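You operate a simulated robot arm through the tools that you are given. There is no shell and no other tool. Be economical: measure what you need, move in short steps, check, and stop when the job is done.

You run a simulated two-armed robot. Do the job below in one go: nothing can be reset, and whatever is moved stays where it is left.

## Task
Take the blue crate lid and put it on the top of the fixed bench. Then hold the pink basket on the top of the green belt steady with one hand and put the grey puck from the long grey shelf in it with the other. Then take the grey heat sink from the top of the wheeled table and leave it in the blue basket there. Then turn the left dial knob to 2. Then take the grey rag from the left end of the press bench and put it on top of the carton on the top of the green belt. Then press the fan button to switch it on. The order counts.

Only the result counts: the job must be done as asked and must still hold three seconds after the hand-in. Knocking over, shifting, dropping, spilling or breaking anything else fails it. Lids that push on must go on centred and level and be pressed home; caps that screw on are set level and turned clockwise until they are tight.

## Robot
Two 7-joint arms with two-finger parallel grippers on one trunk, on a base that drives. Base frame: it is fixed to the floor where the robot stands at the start and does not move with it; the origin is under the middle of the robot, x ahead of it, y to its left, z up; the surface under the hand at the start is at about z = 0.95. Units: m, rad, N and s.
The left shoulder is at the start at [0.07, 0.177, 1.143], the right one opposite. With the tool pointing down near the work surface each hand reaches from about 0.3 to 0.74 m from the robot's upright axis, wherever it stands, measured 20 degrees to its own side. Places, roughly: blue basket (27x27x13 cm) [0.7, -2.1, 1]; blue crate lid (38x29x7 cm) [0.8, 0.1, 1]; carton (22x18x15 cm) [0.7, -0.7, 1]; fan button [-1.3, 0.8, 1.3]; grey heat sink (7x5x3 cm) [0.6, -2.5, 1]; grey puck (6x6x4 cm) [0.7, -0.3, 0.6]; grey rag (9x7x3 cm) [2, -3.3, 0.8]; left dial knob [1.8, -2.6, 1.3]; pink basket (33x33x16 cm) [0.7, 0.7, 1]; top of the fixed bench [0.8, -3.6, 0.9]. Payload 3.43 kg a hand.
The tool frame of a hand sits at the grasp point between the pads (the TCP): z along the fingers, y along the line on which they close. The tips reach 0.03 m beyond it. Largest opening 0.094 m; finger width 0.028, thickness 0.01; the body of the gripper, 0.05 by 0.096 m, starts 0.055 m behind the TCP.
Orientation is that of the tool frame in the base frame, as [roll, pitch, yaw] about the fixed x, y, z axes, in that order (R = Rz(yaw) Ry(pitch) Rx(roll)). With the fingers straight down and closing along the base's y, the tool's x points along the base's -x, its y along +y and its z along -z.

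## Interface
- The arms move only by the tool arm_command. It takes "left_series", "right_series" or both (then of equal length, played together; a hand with none holds still); each is a list of rows, each a list of 7 numbers: the closure in counts, from 0 (fully open) to 255 (shut), then the shift along the base's x, y, z in units of 150 mm (1.0 is 150 mm), then the turn, a rotation vector about the base's x, y, z in units of 180 degrees (1.0 is 180 degrees). In form: [[fingers, x, y, z, ax, ay, az], ...]. A call has 1 to 8 rows; each row is the pose to reach, as a shift and turn from the pose commanded when the call began. A call with a number of a shift or a turn outside -1 to 1 is refused whole. Rows are played at 5 a second. More than 0.05 m and 0.15 rad between two rows, or a gripper value outside its range, and nothing of the call is played. Where a pose cannot be reached the arm comes as near as it can. A force on the tool above 40 N (or 10 N above the force at the start of the call, whichever is more), or a blocked arm, ends the call early, and 0.2 s more pass. The fingers move at their own pace (about 0.153 m/s each) and stop on an object; they squeeze with about 21 N. The grip force told is the motor's: it shows also when the fingers shut on nothing. Time passes only in rows, and 0.2 s behind the last, so rows that repeat a pose let the fingers close. It gives the time, the measured TCP pose, the force on the tool (base axes), the opening and the grip force at its end, in the units of the frame above (readings bear some noise), with the torque about the TCP (base axes, N m) and any sound that the robot's microphone picked up.
- Cameras (640 x 400 px; columns grow to the right, rows downward): "scene" is now at [0.1382, -0.0145, 1.4655]; the picture's right is [-0.17, -0.98, 0.00], its down [-0.51, 0.09, -0.86] and it looks along [0.84, -0.15, -0.52] (base axes); focal length 214 px, centre (320, 200). "left" rides on the left gripper at [0.076, -0.014, -0.103] in its tool frame; the picture's right is [0.18, 0.98, 0.00], its down [-0.75, 0.14, -0.64] and it looks along [-0.63, 0.12, 0.77] (tool axes); focal length 243 px, centre (320, 200). "right" rides on the right gripper at [0.076, 0.014, -0.103] in its tool frame; the picture's right is [-0.18, 0.98, 0.00], its down [-0.75, -0.14, -0.64] and it looks along [-0.63, -0.12, 0.77] (tool axes); focal length 243 px, centre (320, 200). There is no depth. A picture from a camera that has moved, and an enlarged one, comes with that camera's place and axes in the base frame and with its lens.
- camera(camera): a new picture of that camera. The clock stands still meanwhile.
- raise_lower(by): slides the trunk up (or, below 0, down) by that many m; the arms and the scene camera ride with it, the base frame stays. It gives what a move gives, with no picture.
- drive_base(legs): drives the robot by 1 to 6 legs, each [ahead, turn to the left] in m and rad, along the robot's own axes; the way and the turn of a leg run together, so that a leg with both is an arc; at most 1.5 m and 3.142 rad a leg. The arms and the cameras ride along, it lands a little off, and it stops where it bumps. It gives what a move gives.
- head_to(pan, tilt): turns the head with the scene camera to pan (to the left, within 1.501 rad either way) and tilt (down, from -0.506 to 1.204), counted from straight ahead of the robot. It gives what a move gives.
- enlarge(camera, box): a new picture of the part [left, top, right, bottom] of that camera's present view, enlarged. The clock stands still meanwhile.
- hand_in(): hands the job in; it is judged then, once.

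Work in short steps. Places have to be worked out from the pictures, the camera data and where the tool is seen: move nearer, look again, correct. Check each grasp and each placing, and mend what went wrong. You have 165 turns and 118 pictures in all, those below and enlarged ones among them. Open the grippers and draw the arms clear of the work before you hand the job in, unless the task says otherwise; then end with one line.

The tools are called as a command line: name --argument value ..., lists and objects as JSON in quotes. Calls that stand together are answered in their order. arm_command: Moves the arms, as the interface text tells. Its arguments: {"type":"object","properties":{"left_series":{"type":"array","items":{"type":"array","items":{"type":"number"}}},"right_series":{"type":"array","items":{"type":"array","items":{"type":"number"}}}},"required":[]} The other tools are called the same way: raise_lower (by) slides the trunk up or down; drive_base (legs) drives the base; head_to (pan, tilt) turns the head that bears the scene camera; camera (camera) takes a picture; enlarge (camera, box) takes an enlarged picture of a part of a camera's view; hand_in () hands the job in.

At the start:

```text
time: 0.0
left_ee_pos: [0.4973, 0.2583, 1.3226]
left_tool_rot: [3.141, 0.001, 3.142]
left_contact_force: [0.4, 0.0, 0.6]
left_ft_torque: [0.04, 0.01, 0.02]
left_opening: 0.0941
left_gripper_force: 0.1
right_ee_pos: [0.5331, -0.1088, 1.3461]
right_tool_rot: [3.141, 0.005, 3.141]
right_contact_force: [-0.4, 0.0, 1.1]
right_ft_torque: [-0.01, -0.04, -0.01]
right_opening: 0.094
right_gripper_force: 0.1
trunk travel left (down, up): [-0.723, 0.117]
robot x, y, heading: [-0.0011, 0.0021, -0.004]
head pan, tilt: [-0.175, 0.543]
```

scene: 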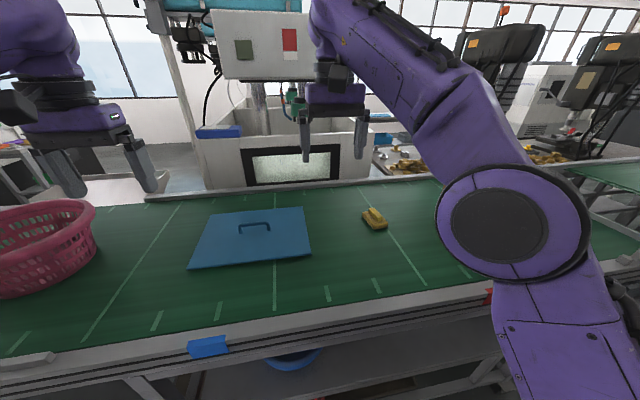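
right: 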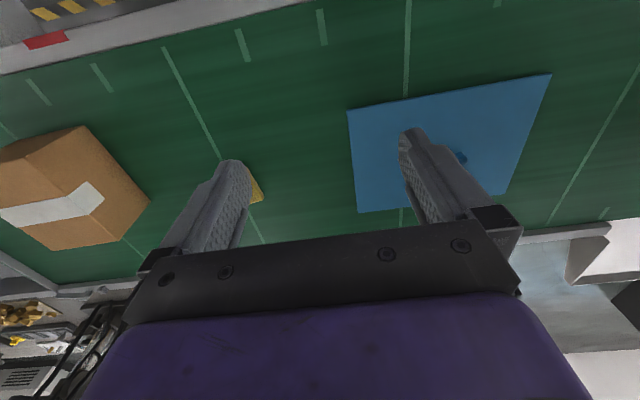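
left: 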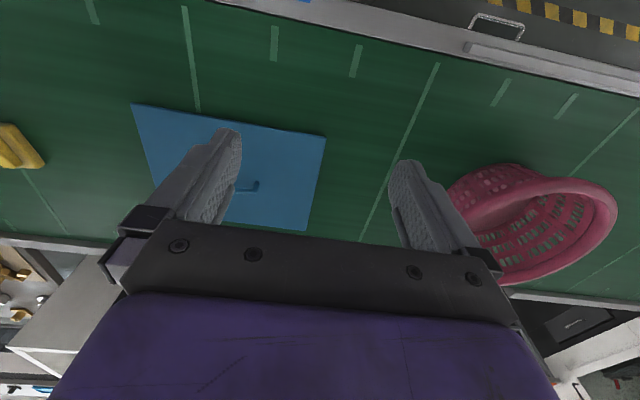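

I'll first look closely at the lid's handle to find its place and direction.

enlarge --camera "scene" --box '[180, 180, 400, 318]'

drive_base --legs '[[0.1, 0]]'

```text
2.90 times, centred on (290, 249) of scene
camera zoom: at [0.1382, -0.0145, 1.4655], right [-0.17, -0.98, 0.0], down [-0.51, 0.09, -0.86], along [0.84, -0.15, -0.52], focal length 622 px, centre (407, 58)
```

zoom: 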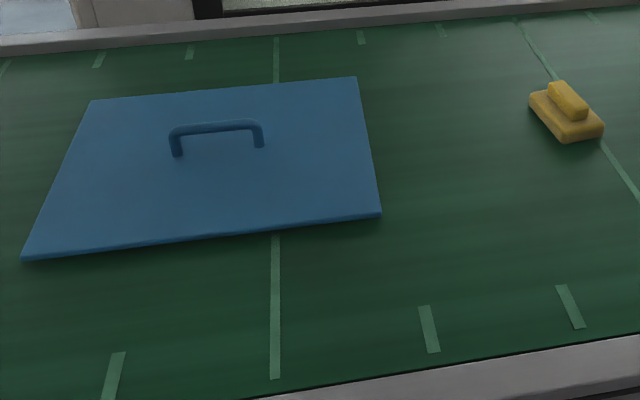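

```text
time: 1.1
left_ee_pos: [0.5933, 0.2588, 1.3253]
left_tool_rot: [3.141, 0.008, -3.142]
left_contact_force: [-0.9, -0.3, -0.2]
left_ft_torque: [0.0, -0.02, 0.01]
left_opening: 0.0942
left_gripper_force: 0.0
right_ee_pos: [0.6253, -0.109, 1.3468]
right_tool_rot: [3.141, 0.006, -3.14]
right_contact_force: [-1.1, 0.2, 0.6]
right_ft_torque: [-0.03, -0.05, -0.01]
right_opening: 0.0942
right_gripper_force: 0.0
trunk travel left (down, up): [-0.723, 0.117]
robot x, y, heading: [0.0977, 0.0029, -0.003]
head pan, tilt: [-0.175, 0.543]
```

The handle runs along y at about (0.766, 0.109), top near z 1.01, and the lid is square to the base axes. I bring the left hand over it turning −90°, moving the right hand aside.

arm_command --left_series '[[0, 0.1, -0.1, 0, 0, 0, -0.0455], [0, 0.2, -0.2, 0, 0, 0, -0.091], [0, 0.3, -0.3, 0, 0, 0, -0.1365], [0, 0.4, -0.4, 0, 0, 0, -0.182], [0, 0.5, -0.5, 0, 0, 0, -0.2275], [0, 0.6, -0.6, 0, 0, 0, -0.273], [0, 0.7, -0.7, 0, 0, 0, -0.3185], [0, 0.8, -0.8, 0, 0, 0, -0.364]]' --right_series '[[0, -0.1, -0.12, 0, 0, 0, 0], [0, -0.2, -0.24, 0, 0, 0, 0], [0, -0.3, -0.36, 0, 0, 0, 0], [0, -0.4, -0.48, 0, 0, 0, 0], [0, -0.5, -0.6, 0, 0, 0, 0], [0, -0.6, -0.72, 0, 0, 0, 0], [0, -0.7, -0.84, 0, 0, 0, 0], [0, -0.8, -0.96, 0, 0, 0, 0]]'

arm_command --left_series '[[0, 0.1, -0.06, -0.1, 0, 0, -0.045], [0, 0.2, -0.12, -0.3, 0, 0, -0.09], [0, 0.353, -0.2, -0.5, 0, 0, -0.136], [0, 0.353, -0.2, -0.7, 0, 0, -0.136], [0, 0.353, -0.2, -0.9, 0, 0, -0.136]]'

camera --camera "left"

camera --camera "scene"

```text
time: 3.0
left_ee_pos: [0.6576, 0.1548, 1.3447]
left_tool_rot: [3.085, 0.005, 2.061]
left_contact_force: [-0.3, -0.6, 0.1]
left_ft_torque: [-0.01, -0.01, 0.0]
left_opening: 0.094
left_gripper_force: 0.2
left hand out of reach, approached as far as the arm can: row 5, 6, 7, 8
right_ee_pos: [0.5115, -0.255, 1.344]
right_tool_rot: [3.141, 0.004, 3.141]
right_contact_force: [0.0, -0.7, -0.2]
right_ft_torque: [0.04, 0.01, -0.01]
right_opening: 0.094
right_gripper_force: 0.1
trunk travel left (down, up): [-0.723, 0.117]
robot x, y, heading: [0.0965, -0.0007, 0.002]
head pan, tilt: [-0.175, 0.543]
```

```text
time: 4.2
left_ee_pos: [0.7109, 0.1244, 1.2106]
left_tool_rot: [3.081, 0.005, 1.634]
left_contact_force: [0.1, 0.6, -0.2]
left_ft_torque: [0.0, 0.02, 0.01]
left_opening: 0.0938
left_gripper_force: 0.0
left hand out of reach, approached as far as the arm can: row 3
right_ee_pos: [0.512, -0.2524, 1.3429]
right_tool_rot: [-3.141, 0.006, -3.141]
right_contact_force: [0.6, -0.6, 0.3]
right_ft_torque: [0.01, 0.02, -0.02]
right_opening: 0.094
right_gripper_force: 0.0
trunk travel left (down, up): [-0.723, 0.117]
robot x, y, heading: [0.0936, -0.0024, -0.005]
head pan, tilt: [-0.175, 0.543]
```

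```text
113 pictures are left
camera left: at [0.6874, 0.1988, 1.3144], right [0.97, 0.25, 0.06], down [0.15, -0.74, 0.65], along [0.2, -0.62, -0.76], focal length 243 px, centre (320, 200)
```

left: 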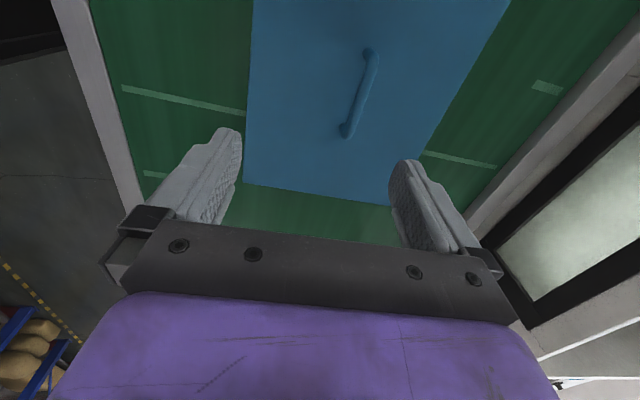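

```text
112 pictures are left
camera scene: at [0.2384, -0.0152, 1.4654], right [-0.17, -0.98, 0.0], down [-0.51, 0.09, -0.86], along [0.84, -0.15, -0.52], focal length 214 px, centre (320, 200)
```

scene: 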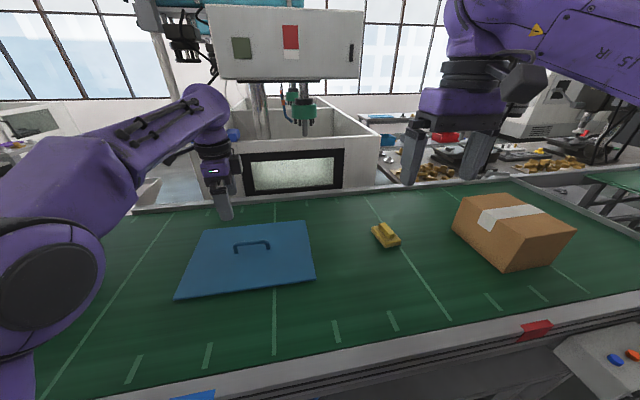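

The handle is confirmed at about (0.769, 0.112). I go down further and check that the pose settles.

arm_command --left_series '[[0, 0, 0, -0.2, 0, 0, 0], [0, 0, 0, -0.4, 0, 0, 0], [0, 0, 0, -0.6, 0, 0, 0], [0, 0, 0, -0.8, 0, 0, 0], [0, 0, 0, -0.8, 0, 0, 0]]'

camera --camera "left"

```text
time: 5.3
left_ee_pos: [0.7126, 0.1233, 1.0913]
left_tool_rot: [3.081, 0.006, 1.635]
left_contact_force: [0.0, 0.1, 0.0]
left_ft_torque: [0.03, -0.01, 0.03]
left_opening: 0.0939
left_gripper_force: 0.0
right_ee_pos: [0.5116, -0.2547, 1.3451]
right_tool_rot: [3.14, 0.003, -3.14]
right_contact_force: [-0.2, 0.7, -0.2]
right_ft_torque: [-0.03, -0.05, 0.02]
right_opening: 0.0941
right_gripper_force: 0.1
trunk travel left (down, up): [-0.723, 0.117]
robot x, y, heading: [0.0993, -0.0013, 0.001]
head pan, tilt: [-0.175, 0.543]
```

```text
111 pictures are left
camera left: at [0.6879, 0.1986, 1.1949], right [0.97, 0.25, 0.06], down [0.15, -0.74, 0.65], along [0.2, -0.62, -0.75], focal length 243 px, centre (320, 200)
```

left: 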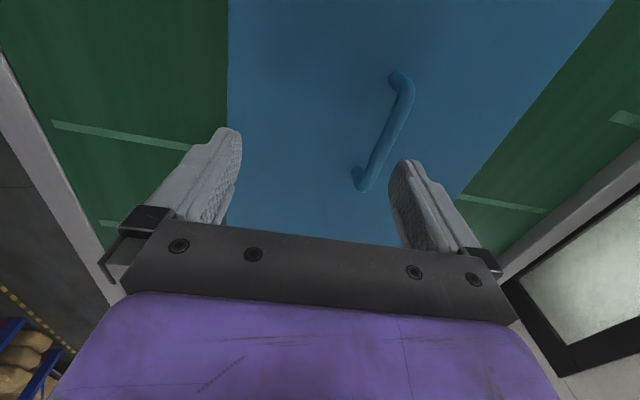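

The reached pose fell 5 cm short in x with a small tilt; I correct position and tilt at this lower height.

arm_command --left_series '[[0, 0.12, -0.02, 0, 0, 0.006, -0.006], [0, 0.25, -0.05, 0, 0, 0.012, -0.012], [0, 0.37, -0.075, 0, 0, 0.019, -0.02], [0, 0.37, -0.075, 0, 0, 0.019, -0.02]]'

camera --camera "left"

```text
time: 6.3
left_ee_pos: [0.7661, 0.114, 1.0903]
left_tool_rot: [-3.14, 0.006, 1.572]
left_contact_force: [0.1, -0.2, 0.0]
left_ft_torque: [0.0, 0.01, -0.03]
left_opening: 0.094
left_gripper_force: 0.1
right_ee_pos: [0.51, -0.2528, 1.3438]
right_tool_rot: [3.141, 0.002, -3.139]
right_contact_force: [0.4, -0.4, 0.0]
right_ft_torque: [0.0, -0.01, 0.01]
right_opening: 0.0941
right_gripper_force: 0.1
trunk travel left (down, up): [-0.723, 0.117]
robot x, y, heading: [0.0974, 0.0013, -0.001]
head pan, tilt: [-0.175, 0.543]
```

```text
110 pictures are left
camera left: at [0.7519, 0.1903, 1.1944], right [0.98, 0.19, 0.0], down [0.14, -0.75, 0.65], along [0.12, -0.63, -0.76], focal length 243 px, centre (320, 200)
```

left: 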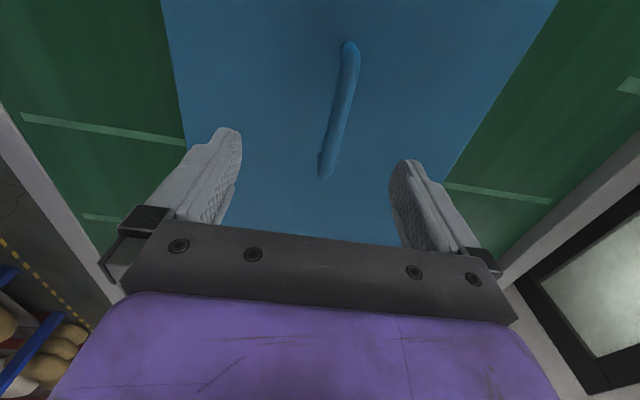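

The handle bar sits at x≈0.774, y≈0.117, well between the fingers. I lower to grasp height and close.

arm_command --left_series '[[0, 0.05, 0.02, -0.2, 0, 0, 0], [0, 0.05, 0.02, -0.4, 0, 0, 0], [0, 0.05, 0.02, -0.55, 0, 0, 0], [0, 0.05, 0.02, -0.55, 0, 0, 0], [255, 0.05, 0.02, -0.55, 0, 0, 0], [255, 0.05, 0.02, -0.55, 0, 0, 0], [255, 0.05, 0.02, -0.55, 0, 0, 0]]'

camera --camera "left"

```text
time: 8.0
left_ee_pos: [0.7764, 0.1161, 1.0093]
left_tool_rot: [3.141, 0.005, 1.574]
left_contact_force: [5.0, 1.9, 6.6]
left_ft_torque: [0.09, 0.01, -0.11]
left_opening: 0.0137
left_gripper_force: 21.2
right_ee_pos: [0.5109, -0.2534, 1.3441]
right_tool_rot: [3.142, 0.004, -3.138]
right_contact_force: [-0.4, 0.1, 0.7]
right_ft_torque: [-0.02, 0.0, 0.01]
right_opening: 0.0942
right_gripper_force: 0.1
trunk travel left (down, up): [-0.723, 0.117]
robot x, y, heading: [0.1031, -0.0033, 0.0]
head pan, tilt: [-0.175, 0.543]
```

```text
109 pictures are left
camera left: at [0.7625, 0.192, 1.1125], right [0.98, 0.19, 0.0], down [0.14, -0.75, 0.65], along [0.12, -0.63, -0.76], focal length 243 px, centre (320, 200)
```

left: 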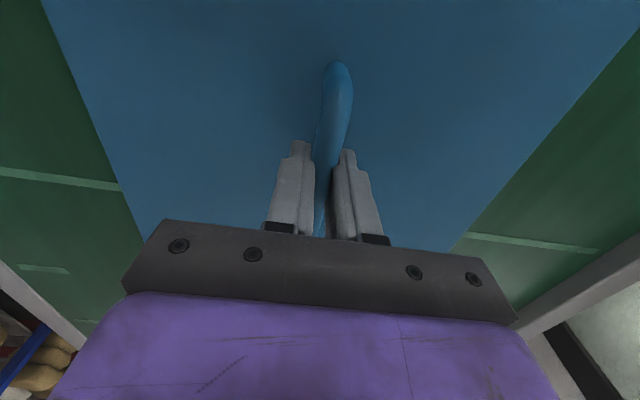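

Gripped (13.7 mm). I lift the lid and draw it in a little.

arm_command --left_series '[[255, 0, 0, 0.15, 0, 0, 0], [255, 0, 0, 0.35, 0, 0, 0], [255, 0, 0, 0.55, 0, 0, 0], [255, -0.2, 0, 0.75, 0, 0, 0], [255, -0.4, 0, 0.95, 0, 0, 0], [255, -0.6, 0, 1, 0, 0, 0], [255, -0.8, 0.05, 1, 0, 0, 0], [255, -1, 0.1, 1, 0, 0, 0]]'

head_to --pan -1.3 --tilt 0.4

camera --camera "scene"

camera --camera "left"

```text
time: 9.8
left_ee_pos: [0.7321, 0.1068, 1.1853]
left_tool_rot: [-3.14, 0.005, 1.571]
left_contact_force: [0.0, 0.2, -3.2]
left_ft_torque: [0.04, 0.0, -0.02]
left_opening: 0.0134
left_gripper_force: 20.8
left hand out of reach, approached as far as the arm can: row 2, 3, 4, 5, 6, 7, 8
right_ee_pos: [0.5105, -0.2525, 1.344]
right_tool_rot: [3.141, 0.004, -3.14]
right_contact_force: [-0.6, 0.2, 0.3]
right_ft_torque: [0.0, -0.02, 0.03]
right_opening: 0.094
right_gripper_force: 0.1
trunk travel left (down, up): [-0.723, 0.117]
robot x, y, heading: [0.0954, 0.0015, 0.003]
head pan, tilt: [-0.175, 0.543]
```

```text
time: 11.1
left_ee_pos: [0.7328, 0.1068, 1.1865]
left_tool_rot: [-3.138, 0.006, 1.571]
left_contact_force: [-0.3, 0.4, -3.9]
left_ft_torque: [0.0, -0.04, -0.01]
left_opening: 0.0133
left_gripper_force: 21.7
right_ee_pos: [0.5116, -0.2529, 1.344]
right_tool_rot: [3.142, 0.005, -3.14]
right_contact_force: [0.0, 0.1, -0.3]
right_ft_torque: [0.0, 0.03, 0.0]
right_opening: 0.0942
right_gripper_force: 0.1
trunk travel left (down, up): [-0.723, 0.117]
robot x, y, heading: [0.1017, -0.001, -0.001]
head pan, tilt: [-1.3, 0.4]
```

```text
108 pictures are left
camera scene: at [0.1745, -0.0883, 1.4785], right [-0.96, -0.27, 0.0], down [-0.11, 0.38, -0.92], along [0.25, -0.89, -0.39], focal length 214 px, centre (320, 200)
```

scene: 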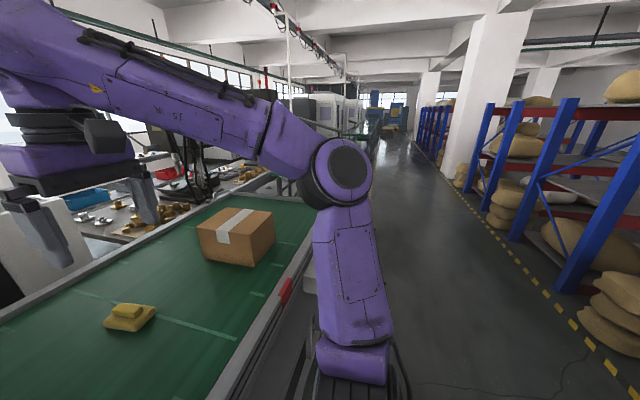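

```text
107 pictures are left
camera left: at [0.7188, 0.1819, 1.2896], right [0.98, 0.18, 0.0], down [0.14, -0.75, 0.65], along [0.12, -0.63, -0.76], focal length 243 px, centre (320, 200)
```

left: 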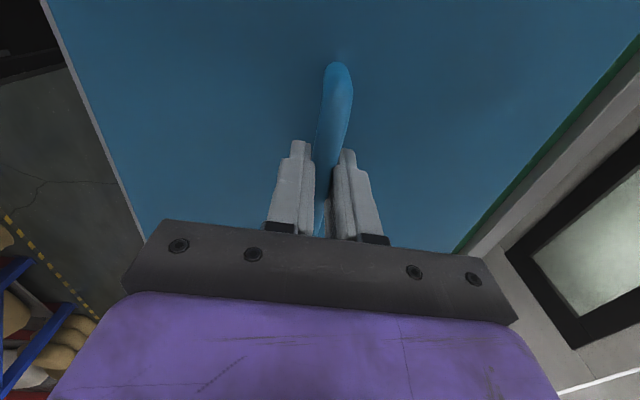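

The lid is held level and the aisle to the right is clear (racks start about x −1.4). I back off, turn right, and drive down the aisle to look at the bench.

drive_base --legs '[[-0.5, 0], [0, -1.571], [1.5, 0], [1.5, 0]]'

head_to --pan 0.6 --tilt 0.45

camera --camera "scene"

```text
time: 32.1
left_ee_pos: [-0.3853, -3.668, 1.1862]
left_tool_rot: [-3.139, 0.006, -0.024]
left_contact_force: [-0.2, -0.4, -2.8]
left_ft_torque: [0.01, -0.01, 0.02]
left_opening: 0.0135
left_gripper_force: 21.1
right_ee_pos: [-0.7386, -3.4366, 1.3451]
right_tool_rot: [3.14, 0.004, 1.547]
right_contact_force: [0.7, -0.6, 0.0]
right_ft_torque: [0.0, -0.04, -0.01]
right_opening: 0.0938
right_gripper_force: 0.1
trunk travel left (down, up): [-0.723, 0.117]
robot x, y, heading: [-0.4734, -3.0344, -1.592]
head pan, tilt: [-1.3, 0.4]
```

```text
time: 34.0
left_ee_pos: [-0.3848, -3.667, 1.1858]
left_tool_rot: [-3.139, 0.006, -0.026]
left_contact_force: [-0.3, 0.1, -2.8]
left_ft_torque: [0.01, -0.04, -0.01]
left_opening: 0.0137
left_gripper_force: 21.2
right_ee_pos: [-0.7393, -3.437, 1.343]
right_tool_rot: [3.141, 0.003, 1.548]
right_contact_force: [-0.6, -0.3, 0.5]
right_ft_torque: [0.0, 0.04, 0.01]
right_opening: 0.0939
right_gripper_force: 0.0
trunk travel left (down, up): [-0.723, 0.117]
robot x, y, heading: [-0.4724, -3.0303, -1.595]
head pan, tilt: [0.6, 0.45]
```

```text
106 pictures are left
camera scene: at [-0.426, -3.1588, 1.4739], right [-0.84, -0.54, 0.0], down [-0.24, 0.37, -0.9], along [0.49, -0.76, -0.44], focal length 214 px, centre (320, 200)
```

scene: 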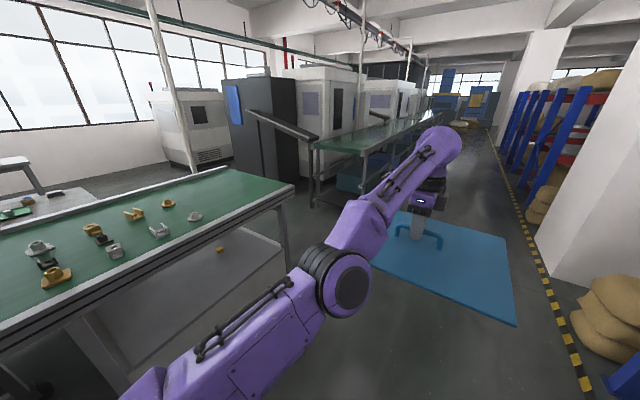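

The bench top spans about x 0.48–1.27 with its right end at y −4.23, parts up to y −3.67, so the right end is free. I drive on to about y −4.1 and turn to face it, staying back from the edge.

drive_base --legs '[[1.08, 0], [0, 1.592]]'

head_to --pan 0.1 --tilt 0.6

camera --camera "scene"

```text
time: 43.3
left_ee_pos: [0.1457, -3.9978, 1.1843]
left_tool_rot: [-3.139, 0.003, 1.571]
left_contact_force: [1.5, 0.4, -3.4]
left_ft_torque: [-0.04, 0.0, 0.01]
left_opening: 0.0135
left_gripper_force: 20.8
right_ee_pos: [-0.076, -4.3573, 1.3443]
right_tool_rot: [3.141, 0.003, 3.142]
right_contact_force: [0.6, 0.0, 1.2]
right_ft_torque: [-0.01, 0.01, 0.03]
right_opening: 0.0939
right_gripper_force: 0.0
trunk travel left (down, up): [-0.723, 0.117]
robot x, y, heading: [-0.4871, -4.1071, -0.0]
head pan, tilt: [0.6, 0.45]
```

```text
time: 44.2
left_ee_pos: [0.1446, -3.9984, 1.1865]
left_tool_rot: [-3.14, 0.003, 1.571]
left_contact_force: [0.1, 0.8, -3.7]
left_ft_torque: [0.02, 0.01, 0.03]
left_opening: 0.0137
left_gripper_force: 21.2
right_ee_pos: [-0.0748, -4.3567, 1.3434]
right_tool_rot: [-3.141, 0.004, -3.14]
right_contact_force: [0.2, 0.2, -0.6]
right_ft_torque: [-0.01, 0.02, -0.03]
right_opening: 0.0939
right_gripper_force: 0.1
trunk travel left (down, up): [-0.723, 0.117]
robot x, y, heading: [-0.4876, -4.1038, -0.0]
head pan, tilt: [0.099, 0.6]
```

```text
105 pictures are left
camera scene: at [-0.3501, -4.0938, 1.4603], right [0.1, -0.99, 0.0], down [-0.56, -0.06, -0.82], along [0.82, 0.08, -0.57], focal length 214 px, centre (320, 200)
```

scene: 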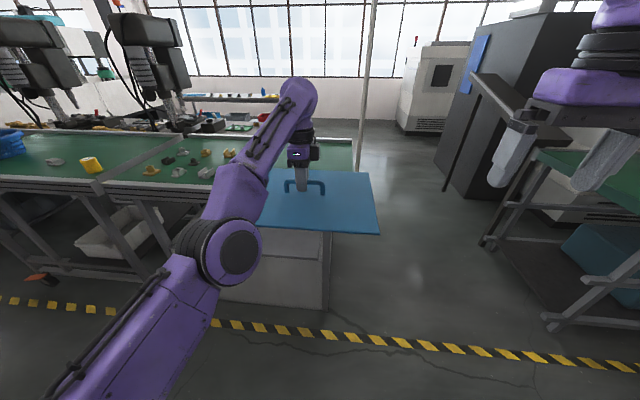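

Before going over the bench I turn the wrist +90° so the lid's long side runs along x, giving wide margins at the right end.

arm_command --left_series '[[255, -0.05, 0, 0, 0, 0, 0.0455], [255, -0.1, 0, 0, 0, 0, 0.091], [255, -0.15, 0.02, 0, 0, 0, 0.1365], [255, -0.2, 0.04, 0, 0, 0, 0.182], [255, -0.25, 0.06, 0, 0, 0, 0.2275], [255, -0.3, 0.08, 0, 0, 0, 0.273], [255, -0.35, 0.1, 0, 0, 0, 0.3185], [255, -0.4, 0.12, 0, 0, 0, 0.364]]'

arm_command --left_series '[[255, 0, 0, 0, 0, 0, 0.045], [255, 0, 0, 0, 0, 0, 0.09], [255, 0, 0, 0, 0, 0, 0.136], [255, 0, 0, 0, 0, 0, 0.136]]'

drive_base --legs '[[0.58, 0]]'

camera --camera "scene"

camera --camera "left"

```text
time: 46.0
left_ee_pos: [0.0857, -3.9795, 1.1848]
left_tool_rot: [-3.139, 0.005, 2.719]
left_contact_force: [-0.2, -0.3, -2.4]
left_ft_torque: [0.0, 0.03, 0.01]
left_opening: 0.0132
left_gripper_force: 21.1
left hand out of reach, approached as far as the arm can: row 1, 2, 3
right_ee_pos: [-0.0756, -4.357, 1.3439]
right_tool_rot: [3.141, 0.007, -3.139]
right_contact_force: [0.2, -0.1, 0.5]
right_ft_torque: [0.0, 0.01, -0.01]
right_opening: 0.0941
right_gripper_force: 0.1
trunk travel left (down, up): [-0.723, 0.117]
robot x, y, heading: [-0.4891, -4.1029, 0.004]
head pan, tilt: [0.099, 0.6]
```

```text
time: 47.0
left_ee_pos: [0.0845, -3.9798, 1.1853]
left_tool_rot: [-3.141, 0.004, -3.138]
left_contact_force: [-0.8, 0.5, -2.4]
left_ft_torque: [0.01, 0.0, 0.0]
left_opening: 0.0135
left_gripper_force: 20.9
right_ee_pos: [-0.0762, -4.3567, 1.3436]
right_tool_rot: [3.142, 0.003, -3.141]
right_contact_force: [-0.1, 0.3, -0.2]
right_ft_torque: [0.01, -0.01, 0.01]
right_opening: 0.094
right_gripper_force: 0.0
trunk travel left (down, up): [-0.723, 0.117]
robot x, y, heading: [-0.4872, -4.1012, 0.003]
head pan, tilt: [0.099, 0.6]
```

```text
time: 50.3
left_ee_pos: [0.6645, -3.9714, 1.1864]
left_tool_rot: [-3.139, 0.006, -3.131]
left_contact_force: [0.2, 0.3, -3.3]
left_ft_torque: [-0.03, -0.01, -0.02]
left_opening: 0.0135
left_gripper_force: 21.1
right_ee_pos: [0.504, -4.3502, 1.344]
right_tool_rot: [-3.141, 0.003, -3.132]
right_contact_force: [0.0, 0.0, 0.5]
right_ft_torque: [-0.01, 0.01, 0.0]
right_opening: 0.0939
right_gripper_force: 0.0
trunk travel left (down, up): [-0.723, 0.117]
robot x, y, heading: [0.091, -4.1022, 0.007]
head pan, tilt: [0.099, 0.6]
```

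```text
104 pictures are left
camera scene: at [0.2287, -4.0896, 1.4604], right [0.11, -0.99, 0.0], down [-0.56, -0.06, -0.83], along [0.82, 0.09, -0.56], focal length 214 px, centre (320, 200)
```

scene: 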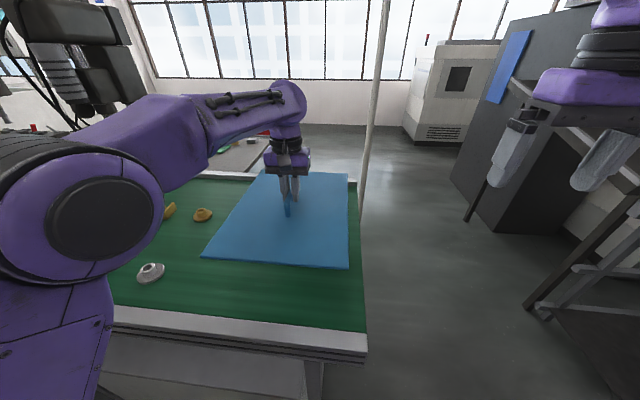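

```text
103 pictures are left
camera left: at [0.5869, -3.9867, 1.29], right [-0.19, 0.98, 0.0], down [0.75, 0.15, 0.65], along [0.63, 0.12, -0.76], focal length 243 px, centre (320, 200)
```

left: 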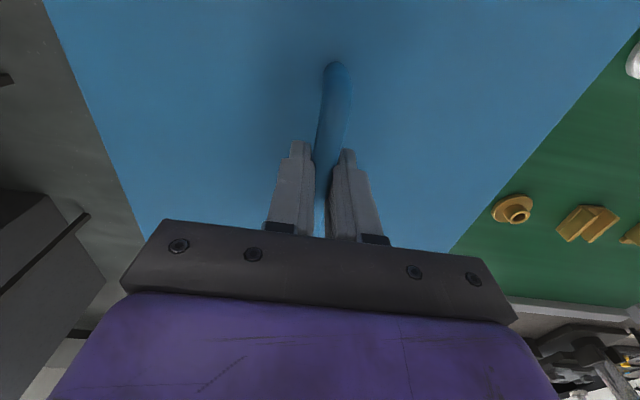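

Bench's right edge is at y −4.175 and the nearest parts at y −3.55. I aim the lid centre at (0.74, −3.88) and lower.

arm_command --left_series '[[255, 0.1, 0.12, -0.1, 0, 0, 0], [255, 0.2, 0.24, -0.25, 0, 0, 0], [255, 0.3, 0.36, -0.4, 0, 0, 0], [255, 0.4, 0.48, -0.6, 0, 0, 0], [255, 0.5, 0.6, -0.8, 0, 0, 0], [255, 0.5, 0.6, -1, 0, 0, 0], [255, 0.5, 0.6, -1, 0, 0, 0]]'

camera --camera "scene"

```text
time: 51.9
left_ee_pos: [0.7374, -3.8805, 1.0331]
left_tool_rot: [-3.14, 0.003, -3.134]
left_contact_force: [0.5, 0.9, -3.5]
left_ft_torque: [-0.01, 0.03, 0.0]
left_opening: 0.0137
left_gripper_force: 20.2
right_ee_pos: [0.5054, -4.3509, 1.344]
right_tool_rot: [3.141, 0.003, -3.132]
right_contact_force: [0.6, -1.4, 0.7]
right_ft_torque: [0.0, 0.01, 0.01]
right_opening: 0.094
right_gripper_force: 0.1
trunk travel left (down, up): [-0.723, 0.117]
robot x, y, heading: [0.0925, -4.0993, 0.013]
head pan, tilt: [0.099, 0.6]
```

```text
102 pictures are left
camera scene: at [0.229, -4.0896, 1.4604], right [0.11, -0.99, 0.0], down [-0.56, -0.06, -0.82], along [0.82, 0.09, -0.57], focal length 214 px, centre (320, 200)
```

scene: 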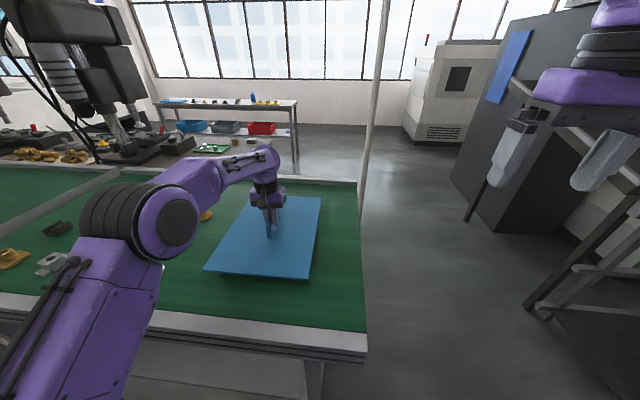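

Clear of the parts. I lower in fine steps until the lid touches.

arm_command --left_series '[[255, 0, 0, -0.1, 0, 0, 0], [255, 0, 0, -0.2, 0, 0, 0], [255, 0, 0, -0.3, 0, 0, 0], [255, 0, 0, -0.36, 0, 0, 0], [255, 0, 0, -0.41, 0, 0, 0], [255, 0, 0, -0.44, 0, 0, 0]]'

```text
time: 52.8
left_ee_pos: [0.7392, -3.8811, 1.0071]
left_tool_rot: [-3.14, 0.03, -3.131]
left_contact_force: [-12.9, -2.1, 16.5]
left_ft_torque: [-0.01, 0.7, 0.01]
left_opening: 0.0141
left_gripper_force: 20.5
right_ee_pos: [0.501, -4.3499, 1.3461]
right_tool_rot: [3.14, 0.009, -3.131]
right_contact_force: [-0.3, -0.1, -0.5]
right_ft_torque: [-0.04, 0.0, 0.0]
right_opening: 0.0939
right_gripper_force: 0.0
trunk travel left (down, up): [-0.723, 0.117]
robot x, y, heading: [0.0921, -4.0994, 0.008]
head pan, tilt: [0.099, 0.6]
stopped in row 4 (left hand): the force on the tool passed its limit at 53 N (the readings are from after the stop); the commanded pose is now the measured one
```

Contact at z 1.007, the same height as on the belt. I check the picture before releasing.

camera --camera "scene"

camera --camera "left"

```text
101 pictures are left
camera scene: at [0.2234, -4.0906, 1.4611], right [0.11, -0.99, 0.0], down [-0.56, -0.06, -0.83], along [0.82, 0.09, -0.56], focal length 214 px, centre (320, 200)
```

scene: 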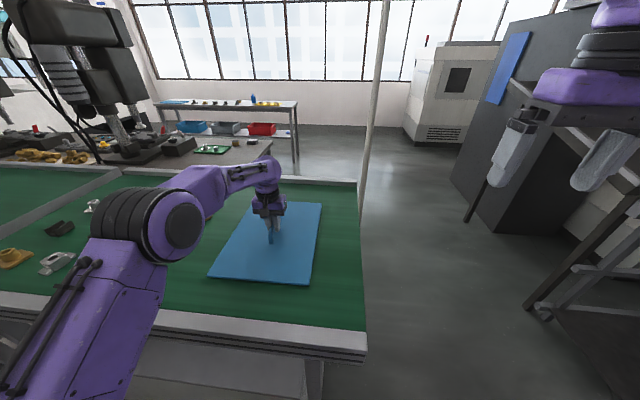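

```text
100 pictures are left
camera left: at [0.6607, -3.8966, 1.1088], right [-0.19, 0.98, -0.01], down [0.73, 0.15, 0.66], along [0.65, 0.12, -0.75], focal length 243 px, centre (320, 200)
```

left: 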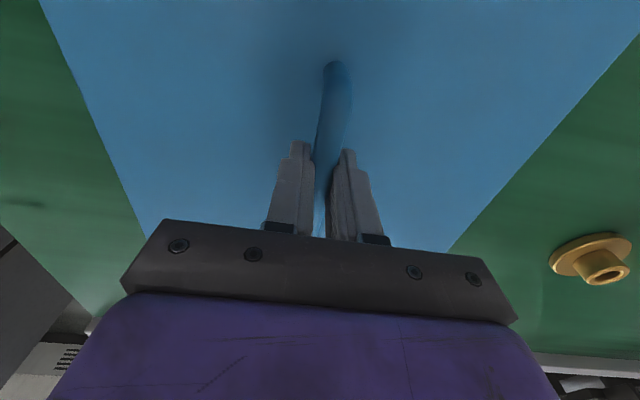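

The lid lies on the bench clear of the parts. I open and rise straight up.

arm_command --left_series '[[255, 0, 0, 0.01, 0, 0, 0], [100, 0, 0, 0.01, 0, 0, 0], [0, 0, 0, 0.01, 0, 0, 0], [0, 0, 0, 0.01, 0, 0, 0], [0, 0, 0, 0.2, 0, 0, 0], [0, 0, 0, 0.4, 0, 0, 0], [0, 0, 0, 0.7, 0, 0, 0], [0, 0, 0, 0.95, 0, 0, 0]]'

camera --camera "scene"

```text
time: 54.5
left_ee_pos: [0.7411, -3.8794, 1.147]
left_tool_rot: [3.141, 0.024, -3.129]
left_contact_force: [-0.3, -0.1, 0.5]
left_ft_torque: [0.03, 0.0, 0.02]
left_opening: 0.0939
left_gripper_force: 0.1
right_ee_pos: [0.5046, -4.3497, 1.3452]
right_tool_rot: [3.14, 0.005, -3.132]
right_contact_force: [0.9, 0.8, 0.0]
right_ft_torque: [-0.03, 0.01, 0.01]
right_opening: 0.0942
right_gripper_force: 0.1
trunk travel left (down, up): [-0.723, 0.117]
robot x, y, heading: [0.0953, -4.0999, 0.01]
head pan, tilt: [0.099, 0.6]
```

```text
99 pictures are left
camera scene: at [0.2284, -4.0898, 1.4604], right [0.11, -0.99, 0.0], down [-0.56, -0.06, -0.83], along [0.82, 0.09, -0.56], focal length 214 px, centre (320, 200)
```

scene: 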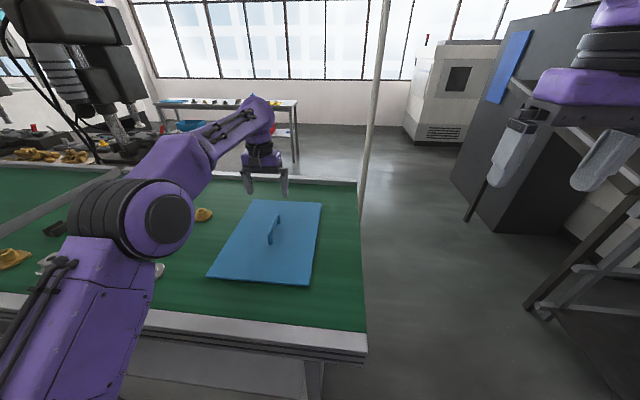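

Lid placed. Now I draw the left arm in, back off, and drive back toward the belt to look for the puck on the shelf beneath it.

arm_command --left_series '[[0, -0.3, 0, 0.3, 0, 0, 0], [0, -0.6, 0, 0.5, 0, 0, 0], [0, -0.8, 0.2, 0.7, 0, 0, 0], [0, -1, 0.4, 0.9, 0, 0, 0]]'

drive_base --legs '[[-0.65, 0], [0, 1.571], [1.5, 0], [1.5, 0], [0.8, 0], [0, -1.571]]'

raise_lower --by -0.5

head_to --pan 0 --tilt 0.25

camera --camera "scene"

```text
refused: row 1 steps farther than a row can; nothing moved
```

```text
time: 83.7
left_ee_pos: [-0.0138, -0.0819, 1.1451]
left_tool_rot: [-3.141, 0.024, -3.095]
left_contact_force: [-0.5, -0.5, -0.7]
left_ft_torque: [-0.02, -0.02, -0.05]
left_opening: 0.0938
left_gripper_force: 0.1
right_ee_pos: [-0.2336, -0.5607, 1.3439]
right_tool_rot: [-3.141, 0.003, -3.097]
right_contact_force: [0.2, -0.2, 0.0]
right_ft_torque: [-0.01, -0.02, 0.01]
right_opening: 0.0939
right_gripper_force: 0.1
trunk travel left (down, up): [-0.723, 0.117]
robot x, y, heading: [-0.655, -0.3254, 0.041]
head pan, tilt: [0.099, 0.6]
```

```text
refused: -0.5 is not a number from -0.4 to 0.4
```

```text
time: 84.6
left_ee_pos: [-0.0139, -0.083, 1.1446]
left_tool_rot: [-3.138, 0.024, -3.096]
left_contact_force: [-0.1, 0.0, -0.2]
left_ft_torque: [0.01, 0.0, 0.04]
left_opening: 0.0942
left_gripper_force: 0.0
right_ee_pos: [-0.234, -0.5615, 1.3434]
right_tool_rot: [3.141, 0.004, -3.098]
right_contact_force: [0.6, 0.8, -0.1]
right_ft_torque: [-0.02, 0.0, -0.01]
right_opening: 0.0938
right_gripper_force: 0.0
trunk travel left (down, up): [-0.723, 0.117]
robot x, y, heading: [-0.6558, -0.3259, 0.048]
head pan, tilt: [0.0, 0.25]
```

```text
98 pictures are left
camera scene: at [-0.5128, -0.3188, 1.4925], right [0.04, -1.0, 0.0], down [-0.25, -0.01, -0.97], along [0.97, 0.04, -0.25], focal length 214 px, centre (320, 200)
```

scene: 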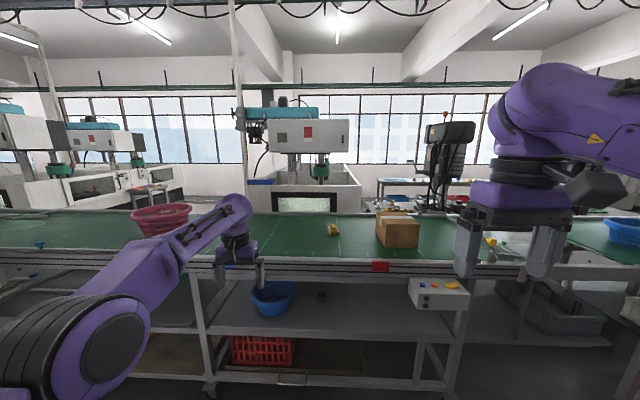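

I see the puck on the shelf under the belt at about (0.60, −0.28), a blue bowl left of it. The left arm retraction was refused, so I retract it now in smaller steps.

arm_command --left_series '[[0, -0.25, 0, 0.1, 0, 0, 0], [0, -0.5, 0.1, 0.2, 0, 0, 0], [0, -0.75, 0.2, 0.3, 0, 0, 0], [0, -1, 0.3, 0.4, 0, 0, 0]]'

arm_command --left_series '[[0, -0.25, 0.1, 0.1, 0, 0, 0], [0, -0.5, 0.2, 0.2, 0, 0, 0], [0, -0.75, 0.3, 0.3, 0, 0, 0], [0, -0.9, 0.4, 0.4, 0, 0, 0]]'

drive_base --legs '[[0, 0.45], [0.55, 0], [0, -0.495]]'

raise_lower --by -0.35

head_to --pan -0.2 --tilt 0.5

camera --camera "scene"

```text
time: 85.6
left_ee_pos: [-0.1684, -0.0363, 1.2061]
left_tool_rot: [3.141, 0.026, -3.095]
left_contact_force: [0.0, -0.9, -0.1]
left_ft_torque: [-0.01, -0.02, -0.02]
left_opening: 0.0941
left_gripper_force: 0.1
right_ee_pos: [-0.2367, -0.5602, 1.3454]
right_tool_rot: [3.141, 0.007, -3.097]
right_contact_force: [-0.7, 1.0, -0.1]
right_ft_torque: [-0.01, -0.03, 0.0]
right_opening: 0.0943
right_gripper_force: 0.1
trunk travel left (down, up): [-0.723, 0.117]
robot x, y, heading: [-0.6571, -0.3242, 0.043]
head pan, tilt: [0.0, 0.25]
```

```text
time: 86.6
left_ee_pos: [-0.3013, 0.023, 1.2643]
left_tool_rot: [-3.137, 0.025, -3.097]
left_contact_force: [0.7, 0.3, 0.0]
left_ft_torque: [-0.02, -0.01, 0.01]
left_opening: 0.0937
left_gripper_force: 0.1
right_ee_pos: [-0.2345, -0.5596, 1.3456]
right_tool_rot: [-3.14, 0.005, -3.097]
right_contact_force: [-0.5, 0.3, 0.6]
right_ft_torque: [-0.06, 0.0, -0.03]
right_opening: 0.0941
right_gripper_force: 0.0
trunk travel left (down, up): [-0.723, 0.117]
robot x, y, heading: [-0.6531, -0.3254, 0.042]
head pan, tilt: [0.0, 0.25]
```

```text
time: 92.5
left_ee_pos: [0.1978, 0.267, 1.2649]
left_tool_rot: [-3.141, 0.024, -3.138]
left_contact_force: [-0.6, -0.4, 0.4]
left_ft_torque: [0.02, -0.01, 0.0]
left_opening: 0.0944
left_gripper_force: 0.1
right_ee_pos: [0.2377, -0.3161, 1.3434]
right_tool_rot: [3.141, 0.005, -3.138]
right_contact_force: [0.2, 0.7, 0.2]
right_ft_torque: [0.0, 0.0, 0.0]
right_opening: 0.094
right_gripper_force: 0.0
trunk travel left (down, up): [-0.723, 0.117]
robot x, y, heading: [-0.1747, -0.0612, 0.0]
head pan, tilt: [0.0, 0.25]
```

```text
time: 95.9
left_ee_pos: [0.1954, 0.2675, 0.9139]
left_tool_rot: [-3.139, 0.025, -3.138]
left_contact_force: [0.4, -0.6, 0.6]
left_ft_torque: [-0.01, 0.03, -0.01]
left_opening: 0.094
left_gripper_force: 0.1
right_ee_pos: [0.2387, -0.3164, 0.9943]
right_tool_rot: [-3.139, 0.003, -3.139]
right_contact_force: [0.5, 0.4, 0.0]
right_ft_torque: [0.01, -0.01, 0.02]
right_opening: 0.0942
right_gripper_force: 0.1
trunk travel left (down, up): [-0.373, 0.467]
robot x, y, heading: [-0.1761, -0.0661, 0.004]
head pan, tilt: [0.0, 0.25]
```

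```text
time: 96.6
left_ee_pos: [0.1972, 0.2668, 0.9144]
left_tool_rot: [-3.14, 0.023, -3.139]
left_contact_force: [-0.4, 0.4, -0.3]
left_ft_torque: [-0.01, 0.01, -0.05]
left_opening: 0.0938
left_gripper_force: 0.1
right_ee_pos: [0.2377, -0.3172, 0.9941]
right_tool_rot: [-3.141, 0.004, -3.138]
right_contact_force: [0.3, -0.3, 0.3]
right_ft_torque: [-0.02, 0.0, 0.0]
right_opening: 0.0938
right_gripper_force: 0.0
trunk travel left (down, up): [-0.373, 0.467]
robot x, y, heading: [-0.1768, -0.0616, 0.002]
head pan, tilt: [-0.201, 0.499]
```

```text
97 pictures are left
camera scene: at [-0.0359, -0.0813, 1.1195], right [-0.2, -0.98, 0.0], down [-0.47, 0.09, -0.88], along [0.86, -0.17, -0.48], focal length 214 px, centre (320, 200)
```

scene: 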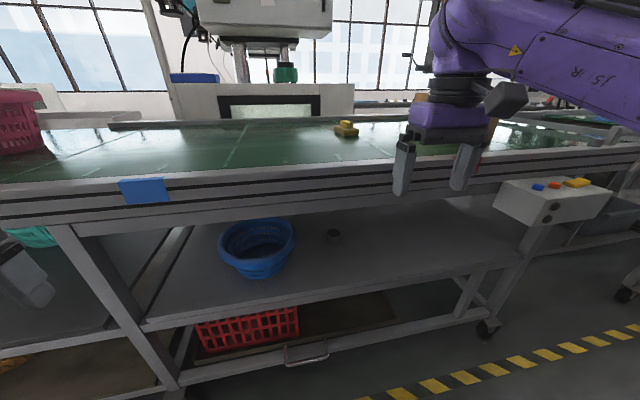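

The puck is visible. I lower the trunk a further 0.2 m for a shallower sight line, to triangulate its height and distance.

raise_lower --by -0.25

enlarge --camera "scene" --box '[200, 100, 440, 250]'

```text
time: 99.2
left_ee_pos: [0.1952, 0.2674, 0.6645]
left_tool_rot: [3.141, 0.025, -3.136]
left_contact_force: [0.0, -0.8, -0.6]
left_ft_torque: [0.0, -0.02, 0.0]
left_opening: 0.0941
left_gripper_force: 0.0
right_ee_pos: [0.2373, -0.3168, 0.7433]
right_tool_rot: [3.14, 0.004, -3.138]
right_contact_force: [0.0, 0.0, 0.3]
right_ft_torque: [-0.02, -0.01, -0.01]
right_opening: 0.094
right_gripper_force: 0.0
trunk travel left (down, up): [-0.123, 0.717]
robot x, y, heading: [-0.1745, -0.0606, 0.003]
head pan, tilt: [-0.201, 0.499]
```

```text
2.67 times, centred on (320, 175) of scene
camera zoom: at [-0.036, -0.0814, 0.8695], right [-0.2, -0.98, 0.0], down [-0.47, 0.09, -0.88], along [0.86, -0.17, -0.48], focal length 572 px, centre (320, 267)
```

zoom: 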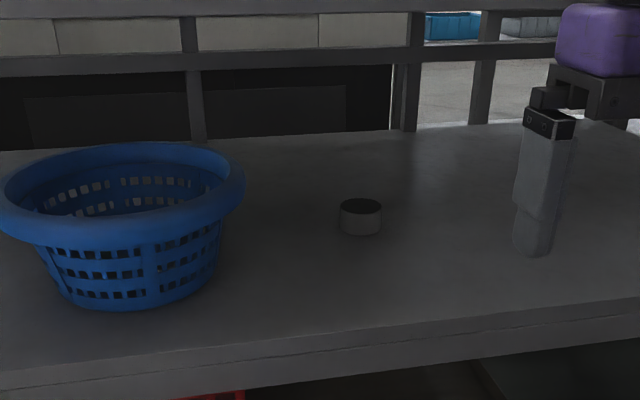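

Triangulated: puck centre ≈(0.66, −0.274, 0.553), shelf surface ≈0.535, shelf front x≈0.40, belt underside ≈0.84. I tilt the right tool forward to about 35° below horizontal, in front of the shelf.

arm_command --right_series '[[0, 0.1, 0.04, -0.08, 0, -0.0437, 0], [0, 0.2, 0.08, -0.16, 0, -0.0873, 0], [0, 0.3, 0.12, -0.24, 0, -0.131, 0], [0, 0.4, 0.16, -0.32, 0, -0.1746, 0], [0, 0.5, 0.2, -0.4, 0, -0.2183, 0], [0, 0.65, 0.24, -0.5, 0, -0.262, 0], [0, 0.8, 0.287, -0.62, 0, -0.3056, 0], [0, 0.8, 0.287, -0.62, 0, -0.3056, 0]]'

camera --camera "right"

camera --camera "scene"

```text
time: 101.0
left_ee_pos: [0.1969, 0.2666, 0.6646]
left_tool_rot: [-3.139, 0.024, -3.139]
left_contact_force: [0.2, -0.2, -0.1]
left_ft_torque: [-0.01, -0.03, -0.02]
left_opening: 0.094
left_gripper_force: 0.1
right_ee_pos: [0.3577, -0.2734, 0.6496]
right_tool_rot: [-3.138, 0.967, -3.135]
right_contact_force: [-0.4, 0.0, 0.1]
right_ft_torque: [0.01, 0.02, 0.0]
right_opening: 0.0939
right_gripper_force: 0.1
trunk travel left (down, up): [-0.123, 0.717]
robot x, y, heading: [-0.1724, -0.0638, 0.002]
head pan, tilt: [-0.201, 0.499]
```

```text
95 pictures are left
camera right: at [0.2296, -0.2578, 0.6462], right [0.1, 0.98, 0.15], down [-0.1, -0.14, 0.99], along [0.99, -0.12, 0.08], focal length 243 px, centre (320, 200)
```

right: 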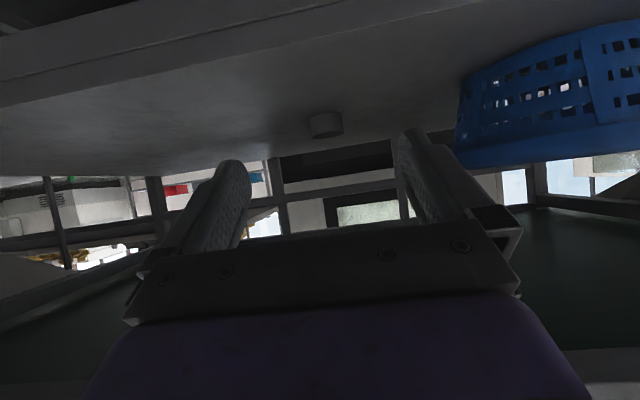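

```text
94 pictures are left
camera scene: at [-0.0359, -0.0813, 0.8694], right [-0.2, -0.98, 0.0], down [-0.47, 0.09, -0.88], along [0.86, -0.17, -0.48], focal length 214 px, centre (320, 200)
```

scene: 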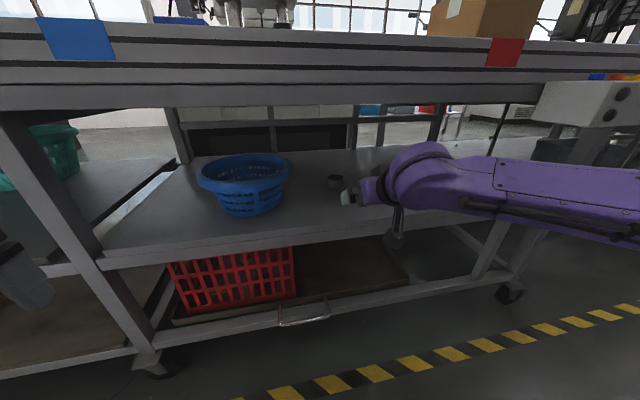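

The right camera confirms the puck at (0.655, −0.278). I advance under the belt in two stages.

arm_command --right_series '[[0, 0.25, -0.02, -0.08, 0, 0, 0], [0, 0.5, -0.02, -0.16, 0, 0, 0], [0, 0.75, -0.02, -0.23, 0, 0, 0], [0, 1, -0.02, -0.3, 0, 0, 0], [0, 1, -0.02, -0.3, 0, 0, 0]]'

camera --camera "right"

camera --camera "scene"

```text
time: 102.2
left_ee_pos: [0.196, 0.2663, 0.664]
left_tool_rot: [-3.141, 0.024, -3.139]
left_contact_force: [0.3, -0.3, -0.4]
left_ft_torque: [-0.04, 0.03, -0.02]
left_opening: 0.0942
left_gripper_force: 0.0
right_ee_pos: [0.5057, -0.2788, 0.6063]
right_tool_rot: [-3.138, 0.966, -3.139]
right_contact_force: [0.1, -0.5, 0.4]
right_ft_torque: [0.01, 0.0, 0.02]
right_opening: 0.0941
right_gripper_force: 0.1
trunk travel left (down, up): [-0.123, 0.717]
robot x, y, heading: [-0.1754, -0.0688, 0.007]
head pan, tilt: [-0.201, 0.499]
```

```text
93 pictures are left
camera right: at [0.3778, -0.2625, 0.6036], right [0.1, 0.98, 0.15], down [-0.1, -0.14, 0.99], along [0.99, -0.12, 0.08], focal length 243 px, centre (320, 200)
```

right: 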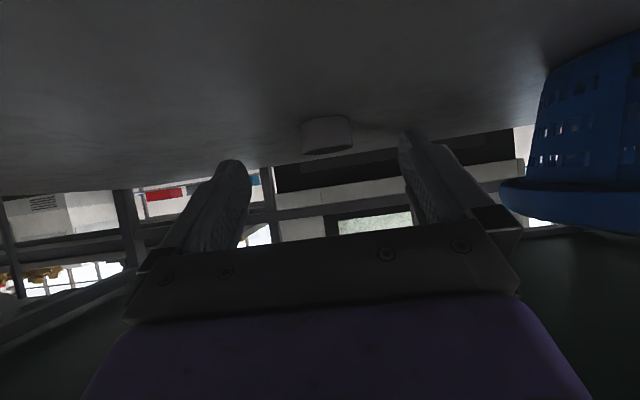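

```text
92 pictures are left
camera scene: at [-0.0359, -0.0813, 0.8694], right [-0.2, -0.98, 0.0], down [-0.47, 0.09, -0.88], along [0.86, -0.17, -0.48], focal length 214 px, centre (320, 200)
```

scene: 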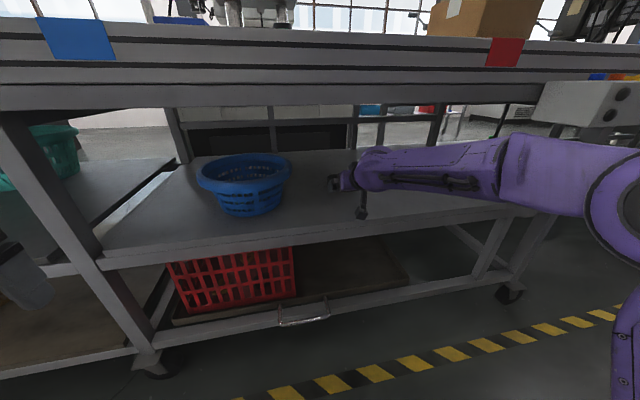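

Puck at about x 0.66, still centred between the fingers. I advance at slightly higher z, then lower the last bit.

arm_command --right_series '[[0, 0.25, 0, -0.03, 0, 0, 0], [0, 0.5, 0, -0.07, 0, 0, 0], [0, 0.75, 0, -0.1, 0, 0, 0], [0, 0.96, 0, -0.13, 0, 0, 0], [0, 0.96, 0, -0.18, 0, 0, 0], [0, 0.96, 0, -0.22, 0, 0, 0]]'

camera --camera "right"

enlarge --camera "scene" --box '[240, 100, 440, 225]'

```text
time: 103.6
left_ee_pos: [0.1962, 0.2669, 0.6645]
left_tool_rot: [-3.138, 0.024, -3.137]
left_contact_force: [-0.9, -0.5, -0.2]
left_ft_torque: [-0.01, 0.01, 0.0]
left_opening: 0.0938
left_gripper_force: 0.0
right_ee_pos: [0.6514, -0.2773, 0.5733]
right_tool_rot: [-3.136, 0.963, -3.137]
right_contact_force: [0.9, 0.8, -0.4]
right_ft_torque: [0.0, 0.0, 0.0]
right_opening: 0.094
right_gripper_force: 0.1
trunk travel left (down, up): [-0.123, 0.717]
robot x, y, heading: [-0.1745, -0.065, 0.004]
head pan, tilt: [-0.201, 0.499]
```

```text
91 pictures are left
camera right: at [0.5234, -0.2616, 0.5691], right [0.1, 0.98, 0.15], down [-0.1, -0.14, 0.99], along [0.99, -0.12, 0.08], focal length 243 px, centre (320, 200)
```

right: 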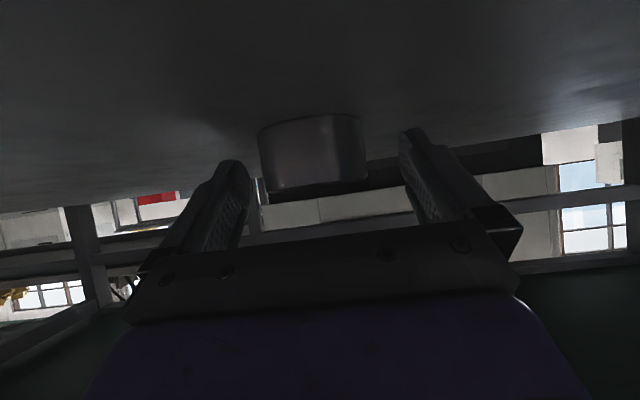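

```text
3.20 times, centred on (340, 162) of scene
camera zoom: at [-0.0361, -0.0813, 0.8695], right [-0.2, -0.98, 0.0], down [-0.47, 0.09, -0.88], along [0.86, -0.17, -0.48], focal length 686 px, centre (256, 320)
```

zoom: 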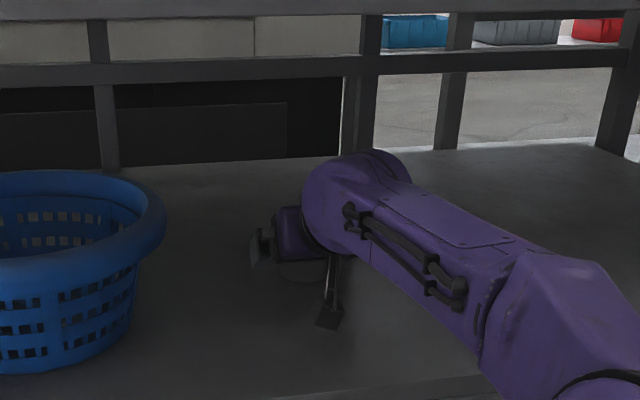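

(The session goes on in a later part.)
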